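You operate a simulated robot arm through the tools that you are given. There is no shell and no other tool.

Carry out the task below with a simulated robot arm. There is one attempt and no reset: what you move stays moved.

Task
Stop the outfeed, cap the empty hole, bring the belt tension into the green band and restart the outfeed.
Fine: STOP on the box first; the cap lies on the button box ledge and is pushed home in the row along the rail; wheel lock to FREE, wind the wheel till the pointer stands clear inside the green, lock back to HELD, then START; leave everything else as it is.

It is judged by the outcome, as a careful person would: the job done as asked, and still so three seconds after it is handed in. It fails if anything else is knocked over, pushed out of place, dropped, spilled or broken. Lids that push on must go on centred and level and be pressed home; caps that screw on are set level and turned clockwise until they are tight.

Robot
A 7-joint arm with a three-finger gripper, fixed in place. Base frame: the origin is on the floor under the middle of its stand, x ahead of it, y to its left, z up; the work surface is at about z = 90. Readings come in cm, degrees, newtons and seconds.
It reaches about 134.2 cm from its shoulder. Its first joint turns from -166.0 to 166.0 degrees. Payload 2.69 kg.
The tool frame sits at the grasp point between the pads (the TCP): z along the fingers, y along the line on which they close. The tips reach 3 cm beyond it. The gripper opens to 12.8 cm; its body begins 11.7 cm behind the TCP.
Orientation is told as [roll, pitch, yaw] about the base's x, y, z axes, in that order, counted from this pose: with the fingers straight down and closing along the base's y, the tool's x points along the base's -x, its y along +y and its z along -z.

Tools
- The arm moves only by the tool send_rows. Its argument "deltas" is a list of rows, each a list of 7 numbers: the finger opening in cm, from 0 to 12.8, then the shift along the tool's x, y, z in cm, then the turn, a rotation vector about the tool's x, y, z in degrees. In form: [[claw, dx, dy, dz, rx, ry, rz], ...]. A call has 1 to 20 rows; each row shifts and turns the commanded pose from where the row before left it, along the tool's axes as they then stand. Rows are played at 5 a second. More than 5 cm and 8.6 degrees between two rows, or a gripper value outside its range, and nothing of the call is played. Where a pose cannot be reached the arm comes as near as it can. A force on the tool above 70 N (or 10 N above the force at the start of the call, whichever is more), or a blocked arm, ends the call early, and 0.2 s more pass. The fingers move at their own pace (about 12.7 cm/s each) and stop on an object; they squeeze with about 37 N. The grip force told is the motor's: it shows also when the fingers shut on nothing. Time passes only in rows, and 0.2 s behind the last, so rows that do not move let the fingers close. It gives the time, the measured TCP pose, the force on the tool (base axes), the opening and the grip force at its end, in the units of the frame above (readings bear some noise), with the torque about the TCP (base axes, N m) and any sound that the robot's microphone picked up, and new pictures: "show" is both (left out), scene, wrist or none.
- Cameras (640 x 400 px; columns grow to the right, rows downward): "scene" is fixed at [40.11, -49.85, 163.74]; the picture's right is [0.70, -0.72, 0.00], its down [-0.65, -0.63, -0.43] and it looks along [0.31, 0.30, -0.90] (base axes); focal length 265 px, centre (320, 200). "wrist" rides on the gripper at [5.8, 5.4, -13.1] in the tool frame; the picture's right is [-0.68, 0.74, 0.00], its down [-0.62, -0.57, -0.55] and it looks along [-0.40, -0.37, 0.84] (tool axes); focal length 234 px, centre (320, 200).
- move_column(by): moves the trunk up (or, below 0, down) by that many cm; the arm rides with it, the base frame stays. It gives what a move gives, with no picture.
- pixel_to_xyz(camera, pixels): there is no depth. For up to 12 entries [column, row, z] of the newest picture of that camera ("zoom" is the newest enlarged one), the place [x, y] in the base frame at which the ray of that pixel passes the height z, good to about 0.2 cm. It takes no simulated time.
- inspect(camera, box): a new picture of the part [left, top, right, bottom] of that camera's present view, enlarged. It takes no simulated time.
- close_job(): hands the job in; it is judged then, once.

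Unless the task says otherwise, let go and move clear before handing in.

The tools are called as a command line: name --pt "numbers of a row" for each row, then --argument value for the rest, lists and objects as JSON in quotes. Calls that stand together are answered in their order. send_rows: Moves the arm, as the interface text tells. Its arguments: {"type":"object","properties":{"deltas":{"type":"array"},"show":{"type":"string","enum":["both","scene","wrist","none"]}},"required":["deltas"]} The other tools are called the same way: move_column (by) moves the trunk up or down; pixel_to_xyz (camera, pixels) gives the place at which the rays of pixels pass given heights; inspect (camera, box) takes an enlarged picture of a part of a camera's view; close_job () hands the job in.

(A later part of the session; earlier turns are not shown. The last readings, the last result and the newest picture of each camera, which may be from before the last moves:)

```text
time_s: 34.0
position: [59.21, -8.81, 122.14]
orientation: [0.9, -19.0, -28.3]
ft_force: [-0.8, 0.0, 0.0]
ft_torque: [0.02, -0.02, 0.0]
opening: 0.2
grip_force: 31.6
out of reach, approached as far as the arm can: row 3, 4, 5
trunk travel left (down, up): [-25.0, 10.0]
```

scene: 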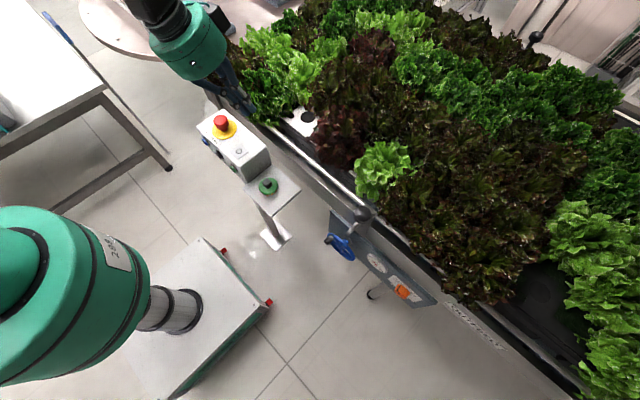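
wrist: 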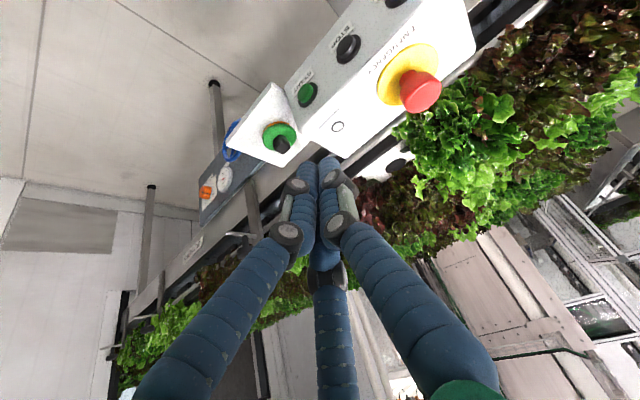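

The limit eases as the shoulder gets higher relative to the wrist. I'll raise the trunk the remaining 10 cm and descend with the arm over the ledge (to about (56,-14,112)).

move_column --by 10

send_rows --pt "0 1.354 -1.164 3.764 0 0 0" --pt "0 1.354 -1.164 3.764 0 0 0" --pt "0 1.354 -1.164 3.764 0 0 0" --pt "0 1.354 -1.164 3.764 0 0 0" --pt "0 1.354 -1.164 3.764 0 0 0" --pt "0 0 0 0 0 7 0" --pt "0 0 0 0 0 7 0" --pt "0 0 0 0 0 0 0" --show "both"

```text
time_s: 35.3
position: [59.13, -8.86, 131.98]
orientation: [1.0, -19.0, -28.3]
ft_force: [-0.2, -0.5, 0.0]
ft_torque: [-0.04, 0.0, 0.0]
opening: 0.21
grip_force: 31.0
trunk travel left (down, up): [-35.0, 0.0]
```

```text
time_s: 37.1
position: [56.2, -14.16, 112.02]
orientation: [-0.5, -12.8, -28.2]
ft_force: [-1.6, -0.7, 0.1]
ft_torque: [-0.01, -0.01, 0.0]
opening: 0.21
grip_force: 31.1
out of reach, approached as far as the arm can: row 6, 7
trunk travel left (down, up): [-35.0, 0.0]
```

scene: 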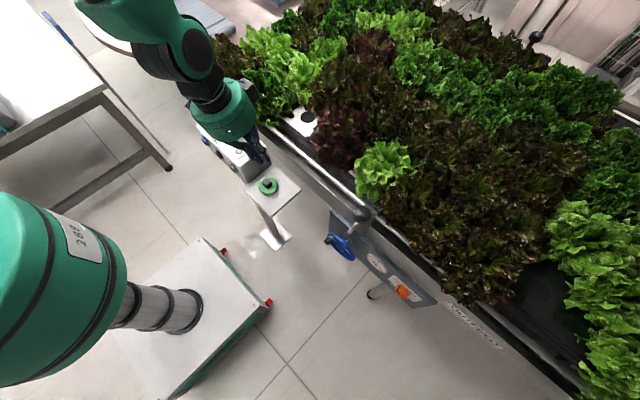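
wrist: 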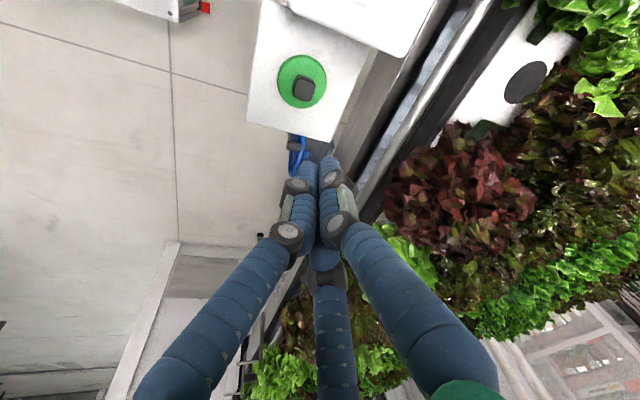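

Tilt improved to -12.8° at (56.2,-14.2,112). I'll undo the yaw, go lower, and keep easing the tilt out.

send_rows --pt "0 0 0 0 0 0 -7" --pt "0 0 0 0 0 0 -7" --pt "0 0 0 0 0 0 -7" --pt "0 0 0 0 0 0 -7" --pt "0 0.8 0 3.9 0 0 0" --pt "0 0 0 0 0 4 0" --pt "0 0 0 0 0 4 0" --pt "0 0 0 0 0 0 0" --show "both"

```text
time_s: 38.9
position: [56.84, -15.53, 108.66]
orientation: [-8.0, -7.0, -0.2]
ft_force: [-0.2, 0.4, -0.1]
ft_torque: [0.01, -0.01, 0.01]
opening: 0.21
grip_force: 31.7
out of reach, approached as far as the arm can: row 6, 7
trunk travel left (down, up): [-35.0, 0.0]
```

scene: 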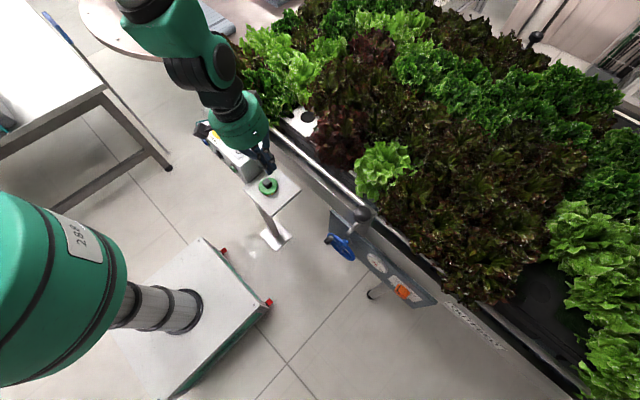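
wrist: 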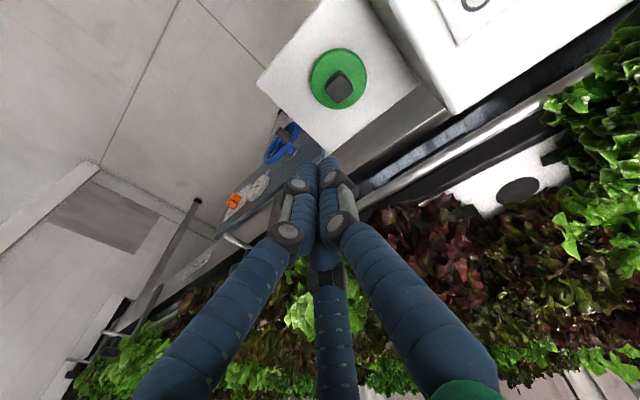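

Now at roll -8°, pitch -7°. Trying to take out the roll (about tool x) and pitch together.

send_rows --pt "0 0 0 0 -4 0 0" --pt "0 0 0 0 -4 0 0" --pt "0 0 0 0 0 3.5 0" --pt "0 0 0 0 0 3.5 0" --pt "0 0 0 0 0 0 0" --show "none"

```text
time_s: 40.1
position: [58.22, -14.52, 108.92]
orientation: [-6.7, -5.9, -0.6]
ft_force: [0.1, 0.9, -0.2]
ft_torque: [0.01, 0.0, 0.0]
opening: 0.23
grip_force: 31.5
out of reach, approached as far as the arm can: row 1, 2, 3
trunk travel left (down, up): [-35.0, 0.0]
```

The residual tilt shrinks as I go lower. Descending to z≈104 (tips still ~3.5 cm above the knob) and trying again.

send_rows --pt "0 0.5 0.5 4.8 0 0 0" --pt "0 0 0 0 -2 2 0" --pt "0 0 0 0 -2 2 0" --pt "0 0 0 0 -2 2 0" --pt "0 0 0 0 0 0 0" --show "none"

```text
time_s: 41.3
position: [58.3, -14.77, 104.04]
orientation: [-4.7, -3.8, -0.8]
ft_force: [0.3, 0.3, -0.5]
ft_torque: [-0.02, 0.01, -0.01]
opening: 0.22
grip_force: 31.4
out of reach, approached as far as the arm can: row 3
trunk travel left (down, up): [-35.0, 0.0]
```

Tilt is down to about 6°. Opening to 5 cm and moving over the cap centre (56.0,-12.8), then taking pictures.

send_rows --pt "5 1.15 1.0 0 0 0 0" --pt "5 1.15 1.0 0 0 0 0" --pt "5 0 0 0 0 0 0" --pt "5 0 0 0 0 0 0" --show "both"

inspect --camera "wrist" --box '[240, 80, 440, 240]'

inspect --camera "scene" --box '[220, 120, 320, 220]'

```text
time_s: 42.3
position: [55.93, -10.0, 103.28]
orientation: [-3.0, -1.9, -1.0]
ft_force: [-0.9, -0.6, -0.5]
ft_torque: [-0.07, 0.05, 0.01]
opening: 5.08
grip_force: 0.1
out of reach, approached as far as the arm can: row 1
trunk travel left (down, up): [-35.0, 0.0]
```

scene: 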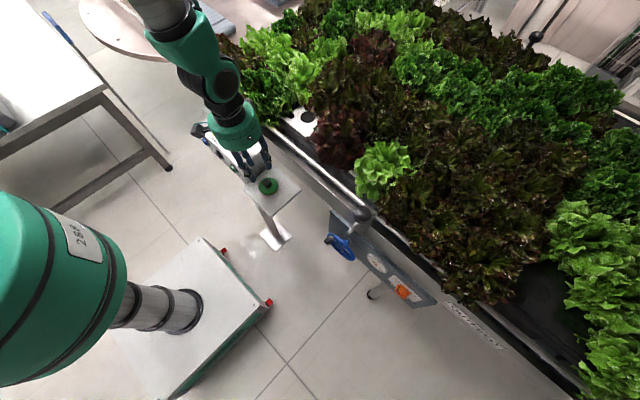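
wrist: 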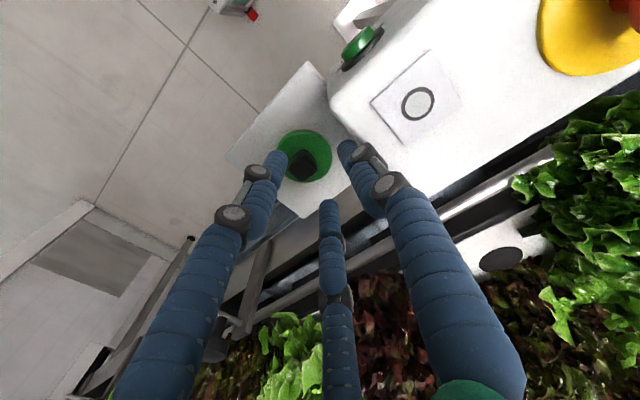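

```text
2.50 times, centred on (340, 160) of wrist
```

zoom: 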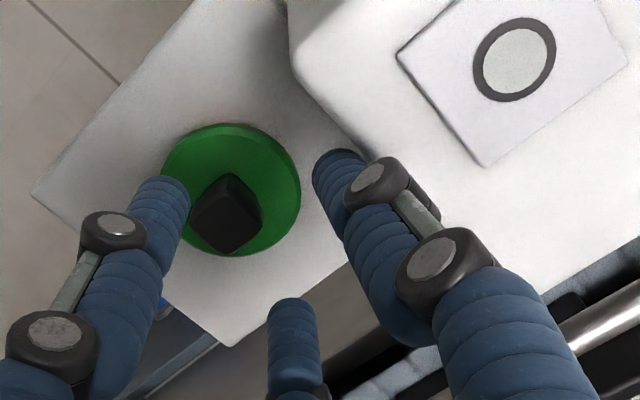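

```text
4.00 times, centred on (270, 170) of scene
```

zoom: 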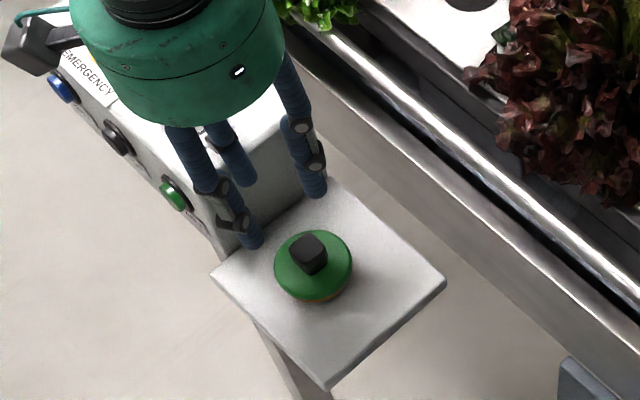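

Nearly vertical now (roll -3°, pitch -1.9°), but y is at -10.0, with the +y finger close to the box side. Moving 2.8 cm in -y to centre over the cap.

send_rows --pt "5 0 -1.4 0 0 0 0" --pt "5 0 -1.4 0 0 0 0" --pt "5 0 0 0 0 0 0" --show "both"

inspect --camera "wrist" --box '[240, 80, 440, 240]'

inspect --camera "scene" --box '[220, 120, 320, 220]'

```text
time_s: 43.1
position: [55.35, -12.34, 102.65]
orientation: [-4.0, -3.9, -0.9]
ft_force: [-0.1, -1.1, -0.9]
ft_torque: [0.04, -0.04, -0.01]
opening: 4.99
grip_force: 0.1
out of reach, approached as far as the arm can: row 1, 2
trunk travel left (down, up): [-35.0, 0.0]
```

scene: 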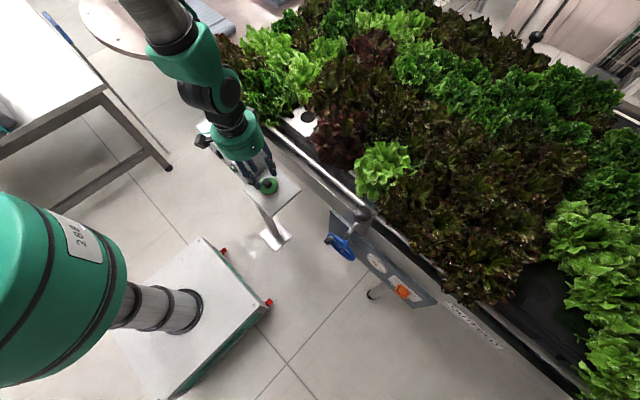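
wrist: 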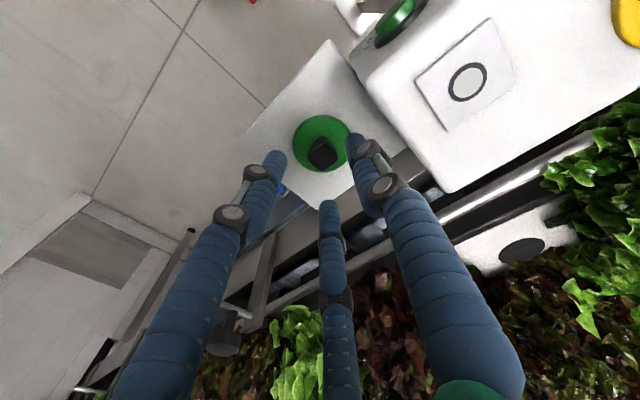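

```text
2.50 times, centred on (340, 160) of wrist
```

zoom: 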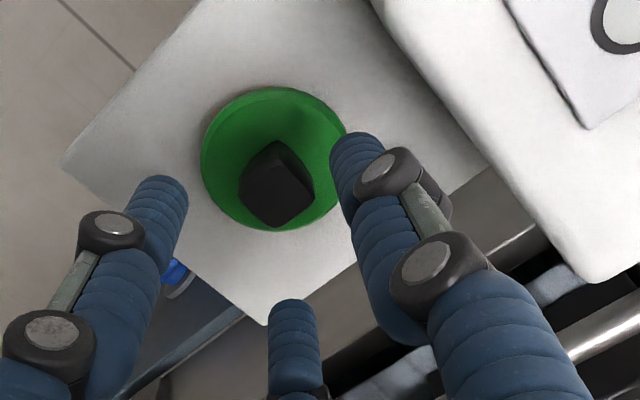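

```text
4.00 times, centred on (270, 170) of scene
```

zoom: 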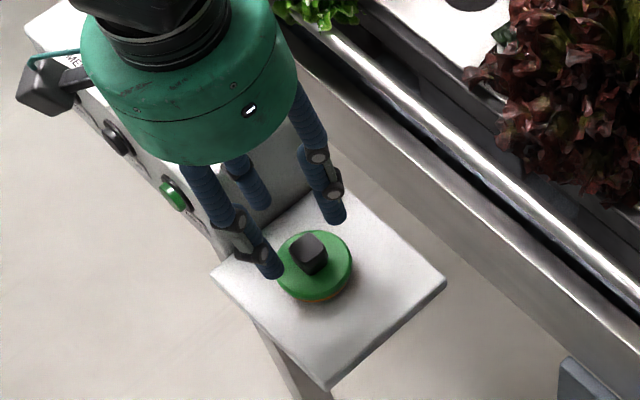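

The knob (323,153) is close to the fingers' axis. Descending along the tool axis in steps: target TCP z≈98 (tips just above the disc).

send_rows --pt "5 0 0 1 0 0 0" --pt "5 0 0 1 0 0 0" --pt "5 0 0 0 0 0 0" --show "wrist"

inspect --camera "scene" --box '[220, 120, 320, 220]'

```text
time_s: 43.9
position: [56.07, -12.91, 102.07]
orientation: [-4.1, -3.8, -0.9]
ft_force: [1.3, 0.4, -0.1]
ft_torque: [0.0, -0.04, 0.0]
opening: 5.01
grip_force: 0.1
out of reach, approached as far as the arm can: row 1, 2
trunk travel left (down, up): [-35.0, 0.0]
```

wrist: 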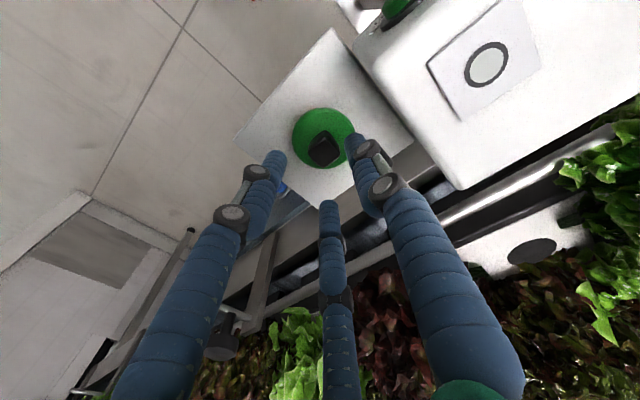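

```text
4.00 times, centred on (270, 170) of scene
```

zoom: 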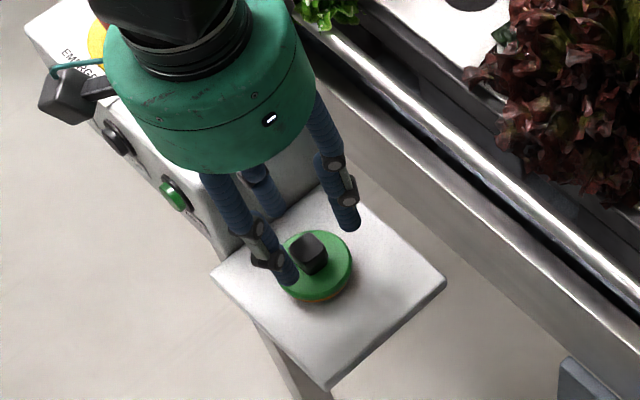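

The pose is not tracking exactly (TCP now (56.1,-12.9,102.1)). I'll wait a moment to see whether it is still settling.

send_rows --pt "5 0 0 0 0 0 0" --pt "5 0 0 0 0 0 0" --pt "5 0 0 0 0 0 0" --show "none"

```text
time_s: 44.7
position: [55.93, -13.03, 102.01]
orientation: [-4.0, -3.9, -1.0]
ft_force: [0.6, 0.1, -0.1]
ft_torque: [0.0, 0.03, 0.01]
opening: 5.0
grip_force: 0.0
trunk travel left (down, up): [-35.0, 0.0]
```

Settled. I'll relax the tilt by a couple of degrees away from the limit while descending, to get exact tracking.

send_rows --pt "5 0 0 0.5 1 -1 0" --pt "5 0 0 0.5 0.5 -0.5 0" --pt "5 0 0 0.5 0 0 0" --pt "5 0 0 0 0 0 0" --show "none"

```text
time_s: 45.7
position: [56.2, -13.01, 100.5]
orientation: [-4.2, -3.3, -0.9]
ft_force: [-0.3, 0.2, 1.0]
ft_torque: [0.01, 0.0, -0.01]
opening: 5.0
grip_force: 0.1
trunk travel left (down, up): [-35.0, 0.0]
```

Now tracking exactly at (56.2,-13.0,100.5) with roll -4.2°, pitch -3.3°. Trying to take the last tilt out here.

send_rows --pt "5 0 0 0 -2 1.6 0" --pt "5 0 0 0 -2 1.6 0" --pt "5 0 0 0 0 0 0" --show "both"

inspect --camera "wrist" --box '[240, 80, 440, 240]'

inspect --camera "scene" --box '[220, 140, 320, 220]'

```text
time_s: 46.5
position: [58.26, -13.29, 100.68]
orientation: [-3.9, -7.4, -0.7]
ft_force: [-0.3, -0.3, -1.0]
ft_torque: [0.02, 0.0, 0.03]
opening: 5.02
grip_force: 0.1
out of reach, approached as far as the arm can: row 1, 2
trunk travel left (down, up): [-35.0, 0.0]
```

scene: 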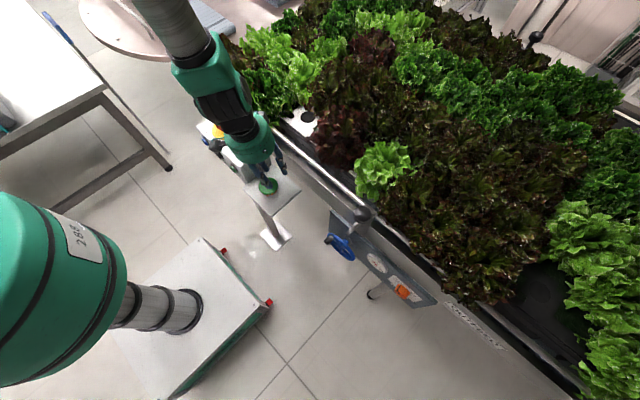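
wrist: 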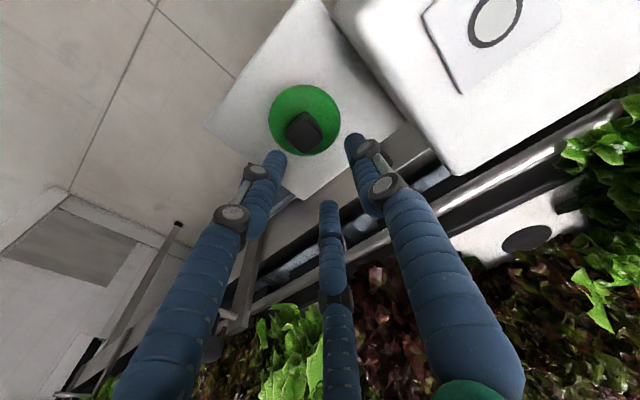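

```text
2.50 times, centred on (340, 160) of wrist
```

zoom: 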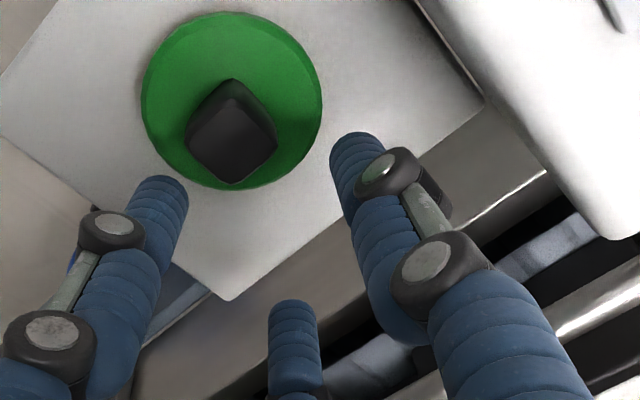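

```text
5.00 times, centred on (270, 180) of scene
```

zoom: 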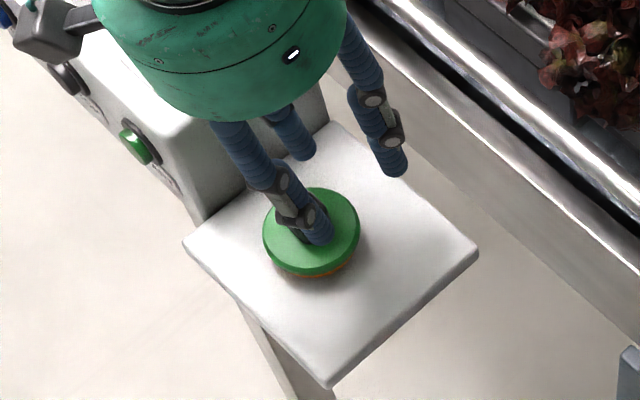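

An out-of-reach request near objects made the arm shift sideways (to x=58.3), so I must stay clear of that limit. I'll lift away from the cap and first test what tilt is available above the hole at (81.5,-3.8).

send_rows --pt "5 0 0 -4 0 -2 0" --pt "5 0 0 -4 0 -2 0" --pt "5 0 0 -4 0 -2 0" --pt "5 0 0 -4 0 -2 0" --pt "5 0 0 0 0 0 0" --show "wrist"

```text
time_s: 47.7
position: [52.64, -10.46, 108.13]
orientation: [-0.2, -8.4, -1.4]
ft_force: [-0.4, -0.2, 0.4]
ft_torque: [-0.02, -0.09, 0.03]
opening: 5.03
grip_force: 0.0
out of reach, approached as far as the arm can: row 1, 2, 3
trunk travel left (down, up): [-35.0, 0.0]
```

wrist: 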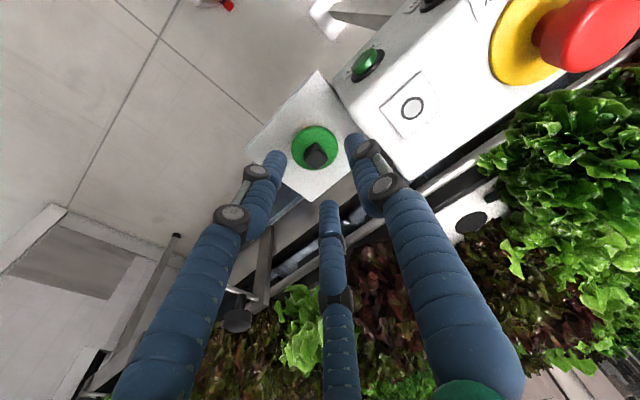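

Wandering a little but clear of everything. Moving up and out toward the hole (81.5,-3.8) at about z=116 with a relaxed tilt.

send_rows --pt "5 -1 0 -4.5 0 -2 0" --pt "5 -2 0 -4 0 -2 0" --pt "5 -4.3 0.9 0 0 0 0" --pt "5 -4.3 0.9 0 0 0 0" --pt "5 -4.3 0.9 0 0 0 0" --pt "5 -4.3 0.9 0 0 0 0" --pt "5 -4.3 0.9 0 0 0 0" --pt "5 0 0 0 0 0 0" --show "both"

```text
time_s: 49.5
position: [75.58, -6.25, 121.33]
orientation: [-0.2, -12.2, -0.9]
ft_force: [0.9, 0.0, -0.5]
ft_torque: [-0.03, 0.01, 0.0]
opening: 5.03
grip_force: 0.0
trunk travel left (down, up): [-35.0, 0.0]
```

scene: 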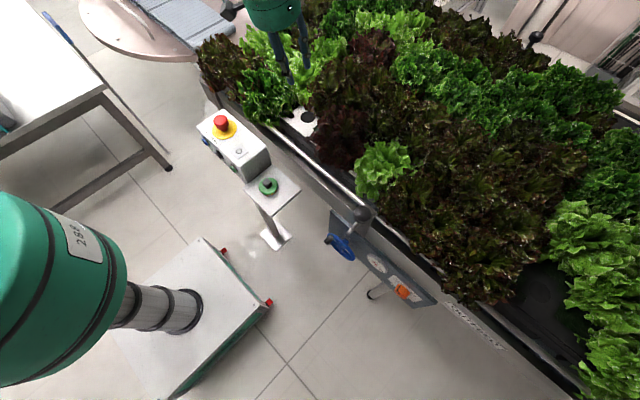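
wrist: 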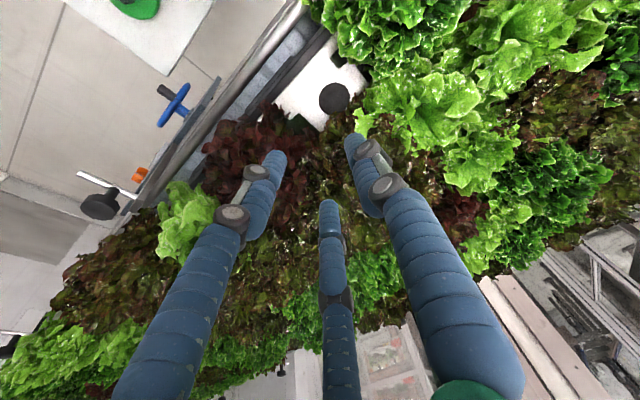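

No reach problem out here. Now testing vertical: rotating +12° about tool y.

send_rows --pt "5 0 0 0 0 6 0" --pt "5 0 0 0 0 6.2 0" --pt "5 0 0 0 0 0 0" --show "none"

```text
time_s: 50.3
position: [75.65, -6.26, 121.56]
orientation: [-0.3, -0.1, -0.9]
ft_force: [0.4, 1.1, 0.1]
ft_torque: [-0.01, 0.03, -0.01]
opening: 5.01
grip_force: 0.1
trunk travel left (down, up): [-35.0, 0.0]
```

Fully vertical here (75.7,-6.3,121.6). Returning toward the cap with vertical orientation to see whether it holds.

send_rows --pt "5 3.92 -1.34 0 0 0 0" --pt "5 3.92 -1.34 0 0 0 0" --pt "5 3.92 -1.34 1 0 0 0" --pt "5 3.92 -1.34 2 0 0 0" --pt "5 3.92 -1.34 2 0 0 0" --pt "5 0 0 0 0 0 0" --show "both"

```text
time_s: 51.7
position: [55.73, -12.62, 116.34]
orientation: [-0.3, 0.0, -0.9]
ft_force: [-0.6, -0.3, 0.3]
ft_torque: [-0.03, -0.03, 0.0]
opening: 5.02
grip_force: 0.0
trunk travel left (down, up): [-35.0, 0.0]
```

scene: 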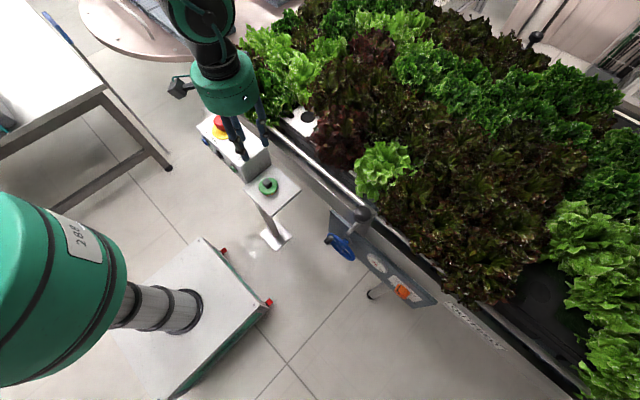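
wrist: 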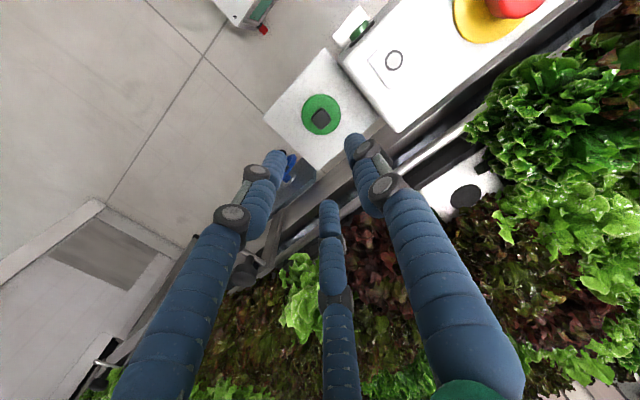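

The good configuration is back: vertical at (55.7,-12.6,116.3). Enlarging the cap to measure its centre.

inspect --camera "scene" --box '[240, 160, 300, 210]'

inspect --camera "wrist" --box '[280, 80, 360, 150]'

```text
8.00 times, centred on (270, 185) of scene
```

zoom: 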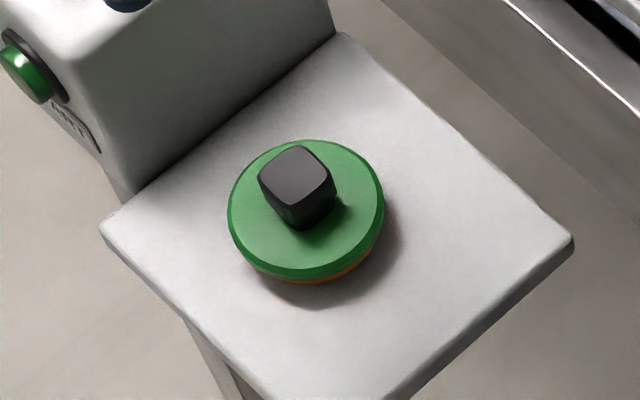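

```text
5.71 times, centred on (320, 115) of wrist
```

zoom: 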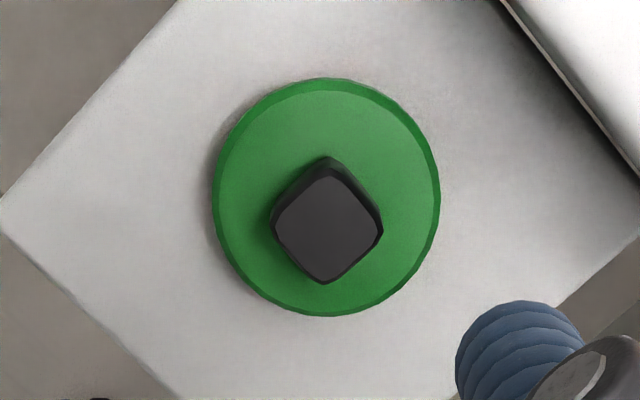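

Pixels: disc centre (321,114.5) and knob top (321.2,119.4) in wrist; disc (268.3,185.5) and knob top (267.5,182.2) in scene. Ray-casting both.

pixel_to_xyz --camera "wrist" --pixels '[[321, 114.5, 93], [321, 114.5, 95], [321.2, 119.4, 96], [321.2, 119.4, 98], [312, 118, 97], [330, 121, 97], [322, 109, 97], [320, 129, 97]]'

pixel_to_xyz --camera "scene" --pixels '[[268.25, 185.8, 93], [268.25, 185.8, 95], [267.5, 182.25, 96], [267.5, 182.25, 98]]'

```text
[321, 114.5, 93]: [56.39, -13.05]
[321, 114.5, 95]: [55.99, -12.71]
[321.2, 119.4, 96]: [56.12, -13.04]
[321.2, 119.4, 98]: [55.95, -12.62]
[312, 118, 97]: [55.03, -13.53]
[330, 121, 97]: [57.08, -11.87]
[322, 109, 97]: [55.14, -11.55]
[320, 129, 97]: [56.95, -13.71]
```

```text
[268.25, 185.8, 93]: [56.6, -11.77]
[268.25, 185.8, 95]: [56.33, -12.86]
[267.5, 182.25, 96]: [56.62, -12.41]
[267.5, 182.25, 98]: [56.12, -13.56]
```

Cap axis is about (56.15,-12.85), disc top ≈95.0, knob top ≈96.9, knob faces square to the base axes. Descending to z≈101 with a 5 cm opening.

send_rows --pt "5 -0.42 -0.23 0 0 0 0" --pt "5 0 0 5 0 0 0" --pt "5 0 0 5 0 0 0" --pt "5 0 0 5 0 0 0" --pt "5 0 0 0 0 0 0" --show "both"

inspect --camera "wrist" --box '[240, 90, 400, 230]'

inspect --camera "scene" --box '[230, 140, 310, 210]'

```text
time_s: 52.9
position: [56.13, -13.01, 101.35]
orientation: [-0.2, 0.0, -1.0]
ft_force: [0.2, -0.3, 0.0]
ft_torque: [0.01, 0.05, 0.02]
opening: 5.01
grip_force: 0.1
trunk travel left (down, up): [-35.0, 0.0]
```

scene: 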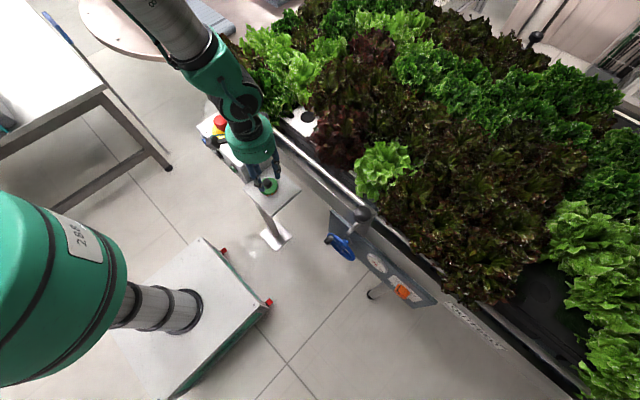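
wrist: 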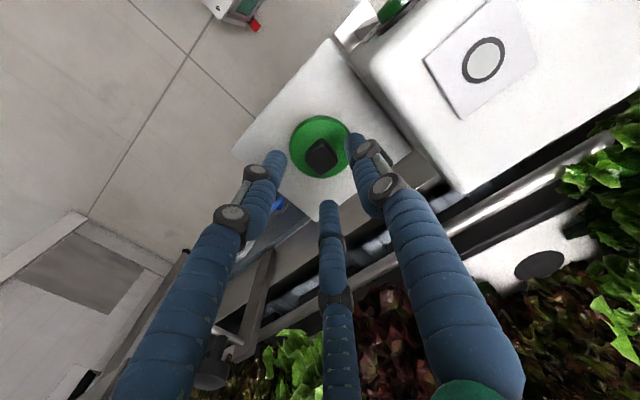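

```text
2.86 times, centred on (320, 160) of wrist
```

zoom: 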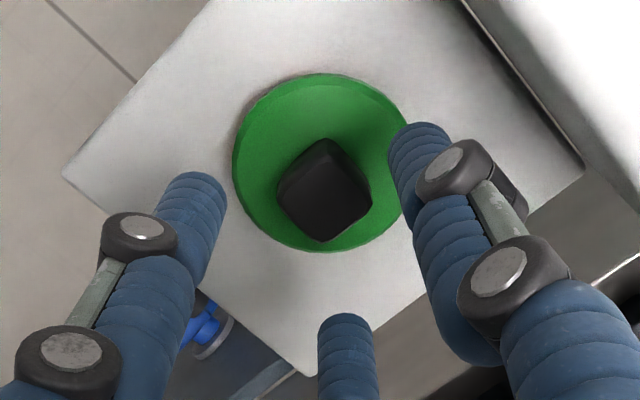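

```text
5.71 times, centred on (270, 175) of scene
```

zoom: 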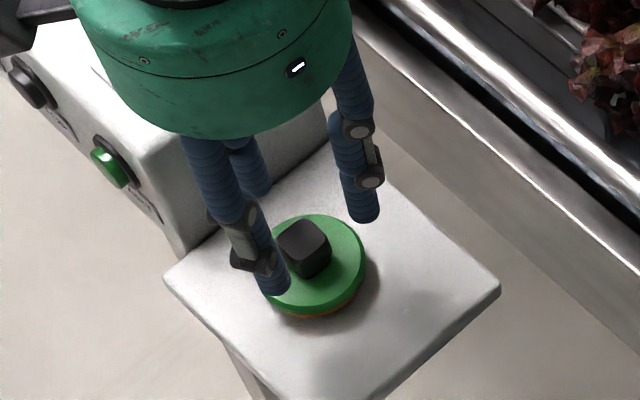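

Knob top in the wrist zoom sits at about (321.8,160), close to the fingers' axis (needs ~+0.2 cm in y). Correcting and descending to z≈98.4.

send_rows --pt "5 0 0.2 1 0 0 0" --pt "5 0 0 1 0 0 0" --pt "5 0 0 0.9 0 0 0" --pt "5 0 0 0 0 0 0" --show "both"

inspect --camera "wrist" --box '[240, 90, 400, 230]'

inspect --camera "scene" --box '[230, 140, 310, 210]'

```text
time_s: 53.9
position: [56.25, -12.8, 98.49]
orientation: [-0.1, 0.1, -0.8]
ft_force: [-0.3, -0.7, -0.2]
ft_torque: [-0.02, 0.02, -0.03]
opening: 4.99
grip_force: 0.0
trunk travel left (down, up): [-35.0, 0.0]
```

scene: 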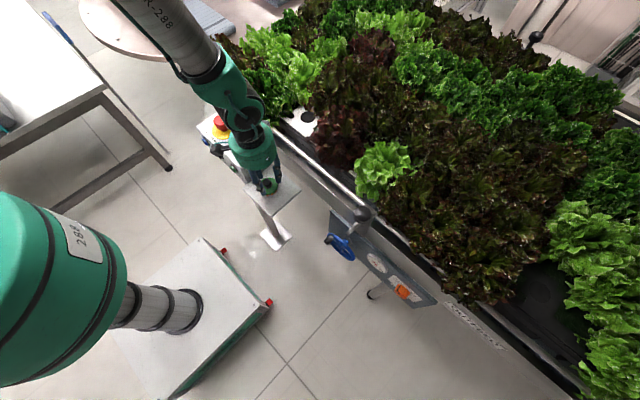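
wrist: 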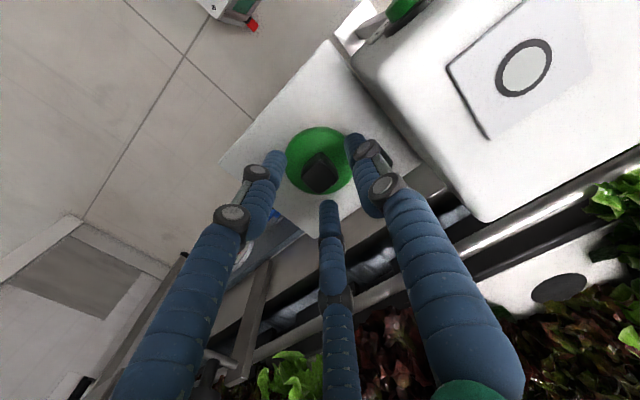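

```text
2.86 times, centred on (320, 160) of wrist
```

zoom: 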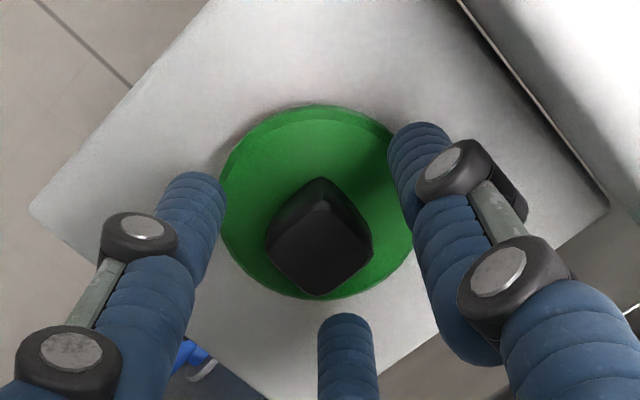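

```text
5.71 times, centred on (270, 175) of scene
```

zoom: 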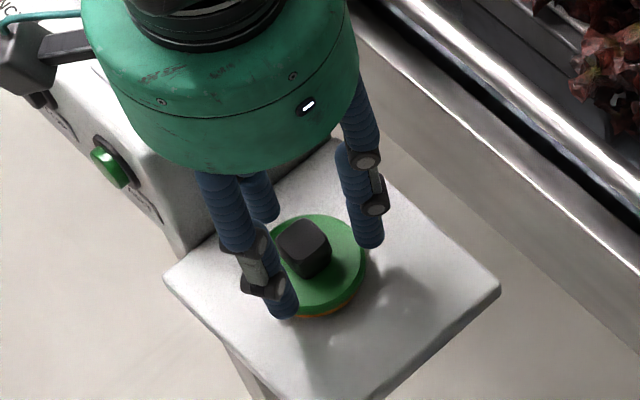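

Knob appears centred (top at about (320,174)), with its top nearer z≈96.3. Lowering another 0.7 cm in small steps, watching for contact.

send_rows --pt "5 0 0 0.25 0 0 0" --pt "5 0 0 0.25 0 0 0" --pt "5 0 0 0.2 0 0 0" --pt "5 0 0 0 0 0 0" --show "scene"

inspect --camera "scene" --box '[240, 150, 300, 210]'

```text
time_s: 54.9
position: [56.1, -12.8, 97.86]
orientation: [-0.3, 0.1, -1.0]
ft_force: [1.0, 0.9, 0.5]
ft_torque: [0.0, -0.01, 0.02]
opening: 5.02
grip_force: 0.1
trunk travel left (down, up): [-35.0, 0.0]
```

scene: 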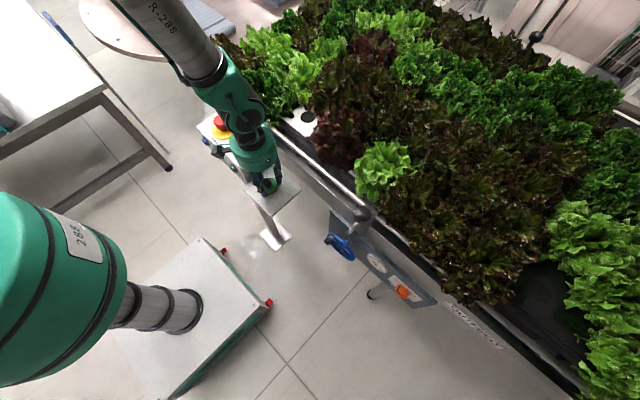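

```text
6.67 times, centred on (270, 180) of scene
```

zoom: 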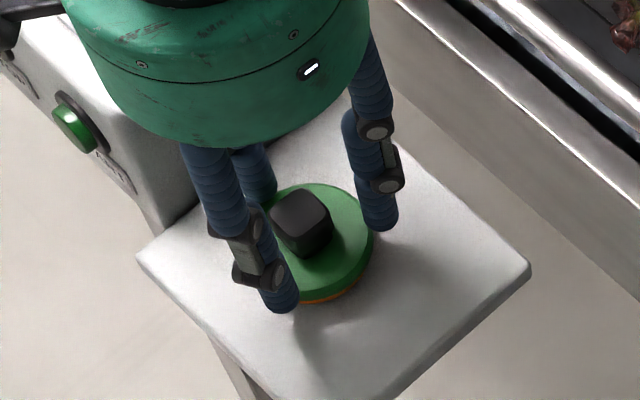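

Still no contact. One more small step down, then close on the knob.

send_rows --pt "5 0 0 0.2 0 0 0" --pt "5 0 0 0 0 0 0" --show "none"

```text
time_s: 55.5
position: [56.19, -12.89, 97.73]
orientation: [-0.2, 0.0, -0.9]
ft_force: [0.3, -0.3, 0.2]
ft_torque: [0.02, 0.01, 0.01]
opening: 5.02
grip_force: 0.0
trunk travel left (down, up): [-35.0, 0.0]
```

Free of contact at z=97.7. Closing on the knob.

send_rows --pt "3.5 0 0 0 0 0 0" --pt "2.5 0 0 0 0 0 0" --pt "1 0 0 0 0 0 0" --pt "0 0 0 0 0 0 0" --pt "0 0 0 0 0 0 0" --pt "0 0 0 0 0 0 0" --show "both"

inspect --camera "wrist" --box '[240, 90, 400, 230]'

inspect --camera "scene" --box '[240, 150, 300, 210]'

```text
time_s: 56.9
position: [56.31, -12.73, 97.8]
orientation: [-0.2, 0.0, -0.8]
ft_force: [0.3, 0.7, -0.4]
ft_torque: [-0.02, 0.0, 0.0]
opening: 2.0
grip_force: 36.8
trunk travel left (down, up): [-35.0, 0.0]
```

scene: 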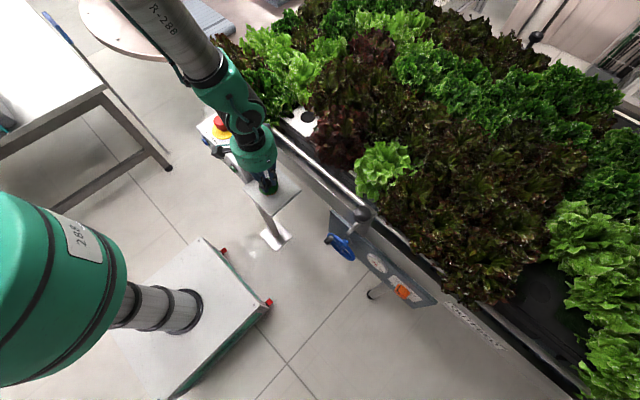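
wrist: 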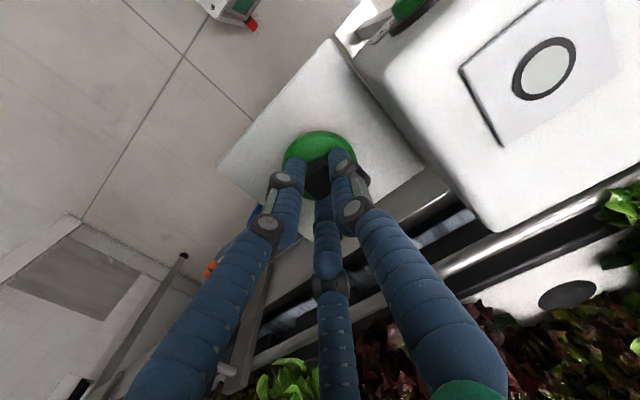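

```text
2.86 times, centred on (320, 160) of wrist
```

zoom: 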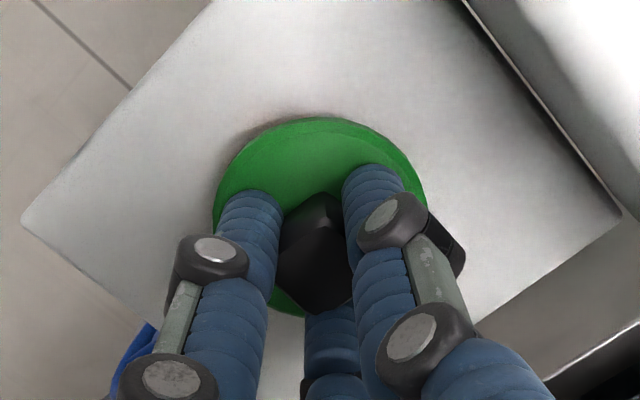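

```text
6.67 times, centred on (270, 180) of scene
```

zoom: 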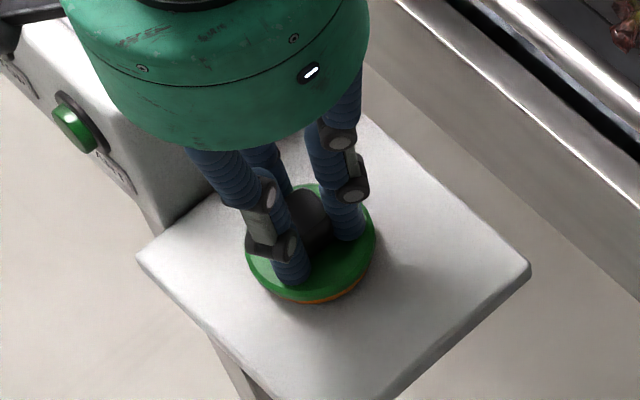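

Gripping the knob: opening 2.0 cm, 37 N, cap still level. Lifting straight up 3 cm and checking.

send_rows --pt "0 0 0 -0.5 0 0 0" --pt "0 0 0 -1 0 0 0" --pt "0 0 0 -1.5 0 0 0" --pt "0 0 0 0 0 0 0" --show "both"

inspect --camera "scene" --box '[240, 150, 300, 210]'

inspect --camera "wrist" --box '[240, 90, 400, 230]'

```text
time_s: 57.9
position: [56.15, -12.96, 100.82]
orientation: [-0.2, 0.0, -0.9]
ft_force: [-0.6, 0.6, -0.3]
ft_torque: [-0.01, -0.04, 0.01]
opening: 2.02
grip_force: 37.1
trunk travel left (down, up): [-35.0, 0.0]
```

scene: 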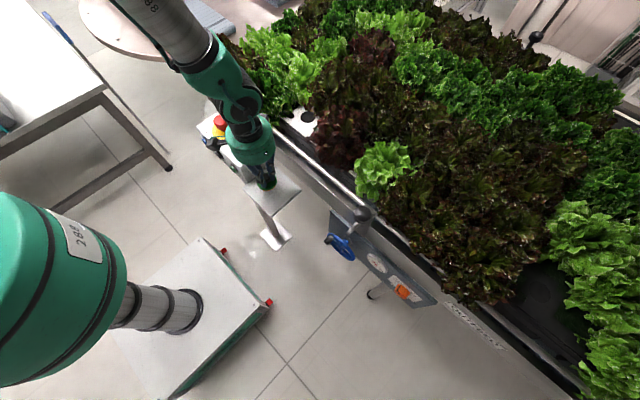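
wrist: 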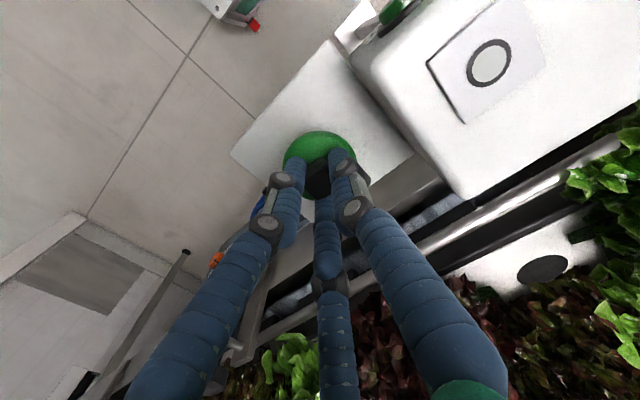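

```text
6.67 times, centred on (270, 180) of scene
```

zoom: 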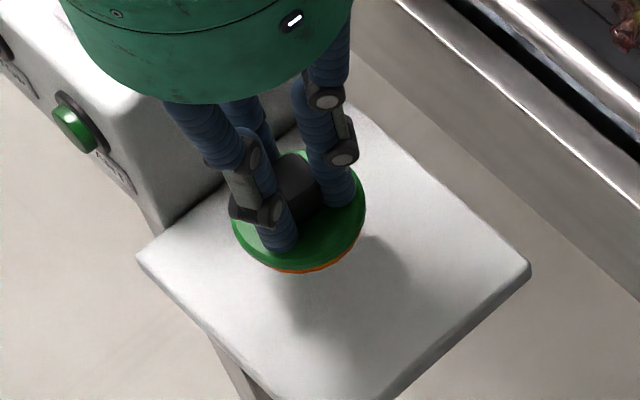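

```text
2.86 times, centred on (320, 160) of wrist
```

zoom: 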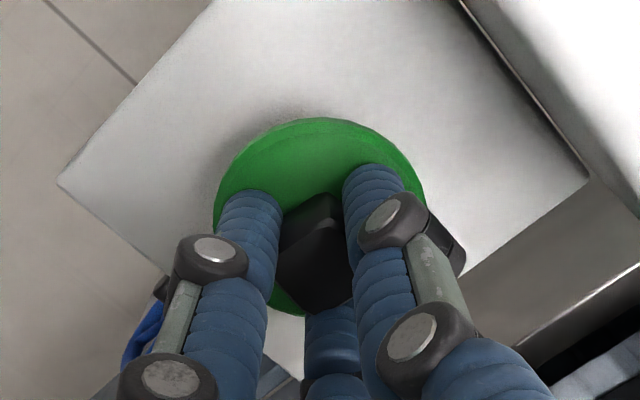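

The cap came up level and firmly held (opening 2.0, same look at (320,150)). Now raising to z≈118 and moving out toward the hole for a measurement from above.

send_rows --pt "0 0 0 -4.5 0 0 0" --pt "0 0 0 -4.5 0 0 0" --pt "0 0 0 -4.5 0 0 0" --pt "0 0 0 -4.5 0 0 0" --pt "0 -4 1.5 0 0 0 0" --pt "0 -4 1.5 0 0 0 0" --pt "0 -4 1.5 0 0 0 0" --pt "0 -4 1.5 0 0 0 0" --pt "0 0 0 0 0 0 0" --show "both"

```text
time_s: 59.9
position: [72.38, -7.05, 118.52]
orientation: [-0.2, 0.0, -1.0]
ft_force: [0.2, 0.9, -0.2]
ft_torque: [-0.02, 0.02, 0.01]
opening: 2.02
grip_force: 37.2
trunk travel left (down, up): [-35.0, 0.0]
```

scene: 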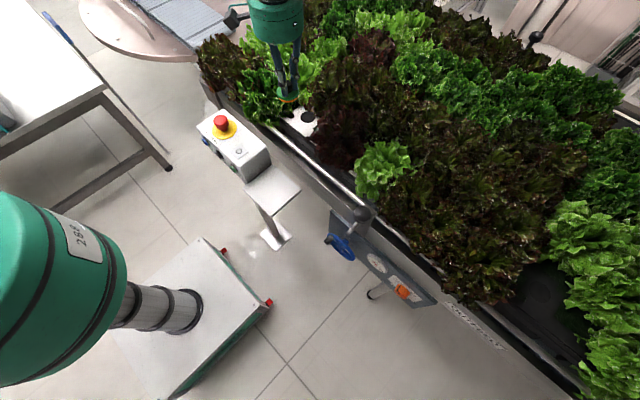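
wrist: 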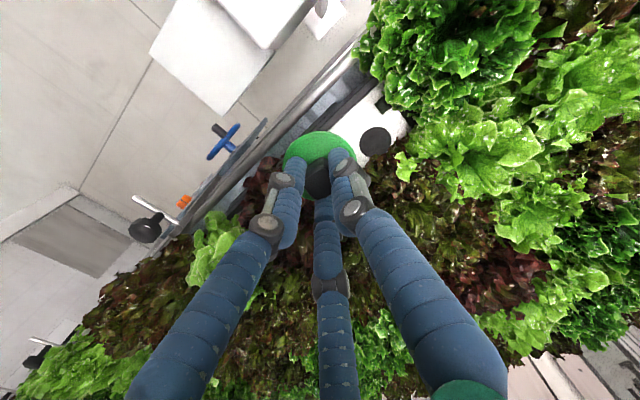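

Hole visible at wrist (375,142) and scene (308,117). Enlarging both to get its centre.

inspect --camera "wrist" --box '[330, 100, 430, 180]'

inspect --camera "scene" --box '[275, 90, 345, 145]'

```text
5.00 times, centred on (380, 140) of wrist
```

zoom: 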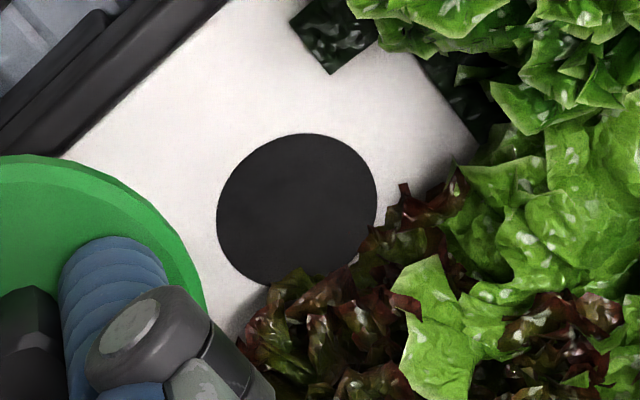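

```text
7.27 times, centred on (310, 118) of scene
```

zoom: 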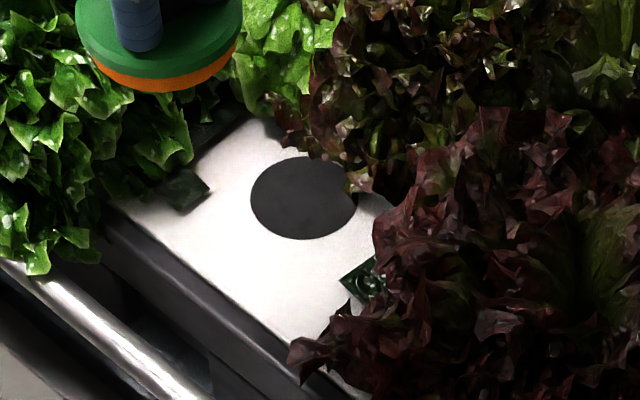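

Hole centre pixels: wrist (375.4,142.2), scene (307.8,117.7). Ray-casting.

pixel_to_xyz --camera "wrist" --pixels '[[375.4, 142.2, 95], [375.4, 142.2, 97], [375.4, 142.2, 99], [359.5, 145, 97], [391.5, 139, 97], [377, 126.8, 97], [373, 157.5, 97]]'

pixel_to_xyz --camera "scene" --pixels '[[307.8, 117.7, 95], [307.8, 117.7, 97], [307.8, 117.7, 99], [300.4, 116.5, 97], [315.2, 118, 97], [308.5, 112.1, 97], [306, 123.4, 97]]'

```text
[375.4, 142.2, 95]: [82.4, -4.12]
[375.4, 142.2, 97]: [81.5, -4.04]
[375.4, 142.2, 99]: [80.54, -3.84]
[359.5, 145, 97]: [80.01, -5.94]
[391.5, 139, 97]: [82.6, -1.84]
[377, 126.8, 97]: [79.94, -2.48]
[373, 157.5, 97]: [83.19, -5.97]
```

```text
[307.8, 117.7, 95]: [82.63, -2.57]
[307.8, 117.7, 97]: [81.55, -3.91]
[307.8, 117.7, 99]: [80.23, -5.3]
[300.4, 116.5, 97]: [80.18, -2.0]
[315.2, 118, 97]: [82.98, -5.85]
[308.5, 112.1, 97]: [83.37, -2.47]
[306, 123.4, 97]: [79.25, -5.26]
```

Hole centre: (81.44,-4.02), plate at z≈97.15, diameter ≈4.8 cm. Moving over it at the same height, then lowering to about z=109 for a check.

send_rows --pt "0 -4.5 1.59 0 0 0 0" --pt "0 -4.51 1.59 0 0 0 0" --pt "0 0 0 4 0 0 0" --pt "0 0 0 3 0 0 0" --pt "0 0 0 2.5 0 0 0" --pt "0 0 0 0 0 0 0" --show "both"

inspect --camera "wrist" --box '[250, 80, 410, 220]'

inspect --camera "scene" --box '[265, 70, 355, 145]'

```text
time_s: 61.3
position: [81.55, -4.03, 109.01]
orientation: [-0.2, 0.0, -1.0]
ft_force: [0.1, 0.8, -0.6]
ft_torque: [0.01, -0.02, 0.0]
opening: 2.06
grip_force: 37.0
trunk travel left (down, up): [-35.0, 0.0]
```

scene: 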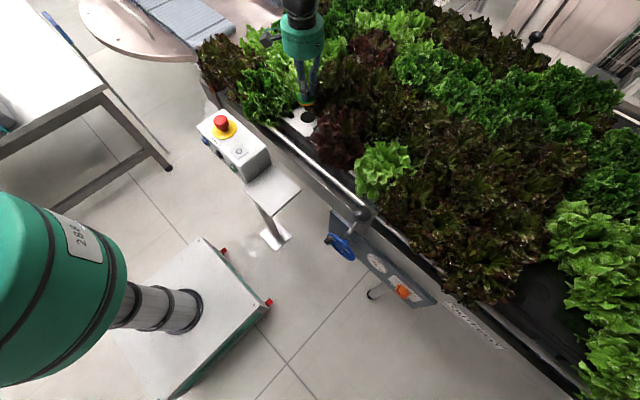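
wrist: 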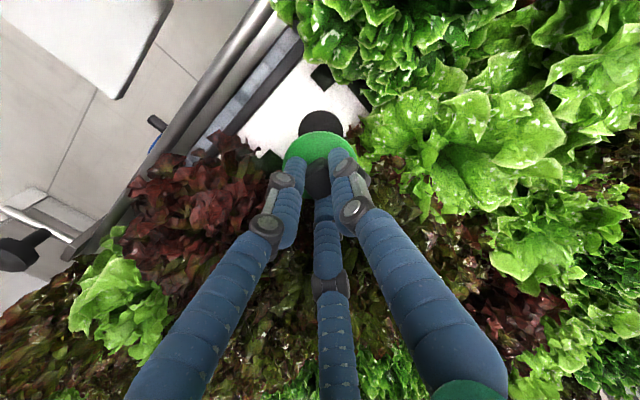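

```text
2.86 times, centred on (330, 150) of wrist
```

zoom: 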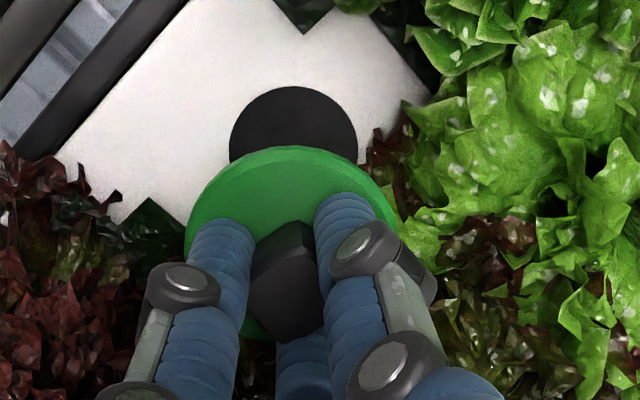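

```text
5.33 times, centred on (310, 108) of scene
```

zoom: 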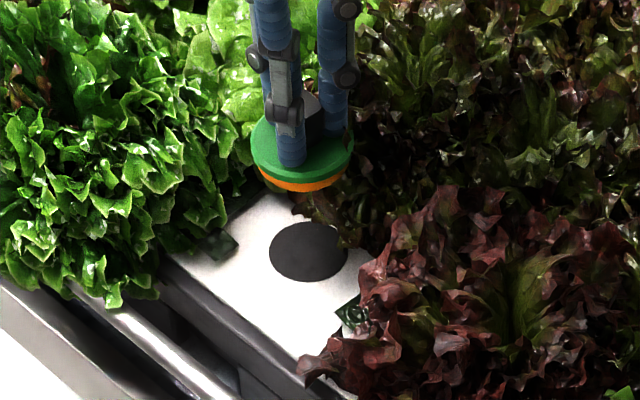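

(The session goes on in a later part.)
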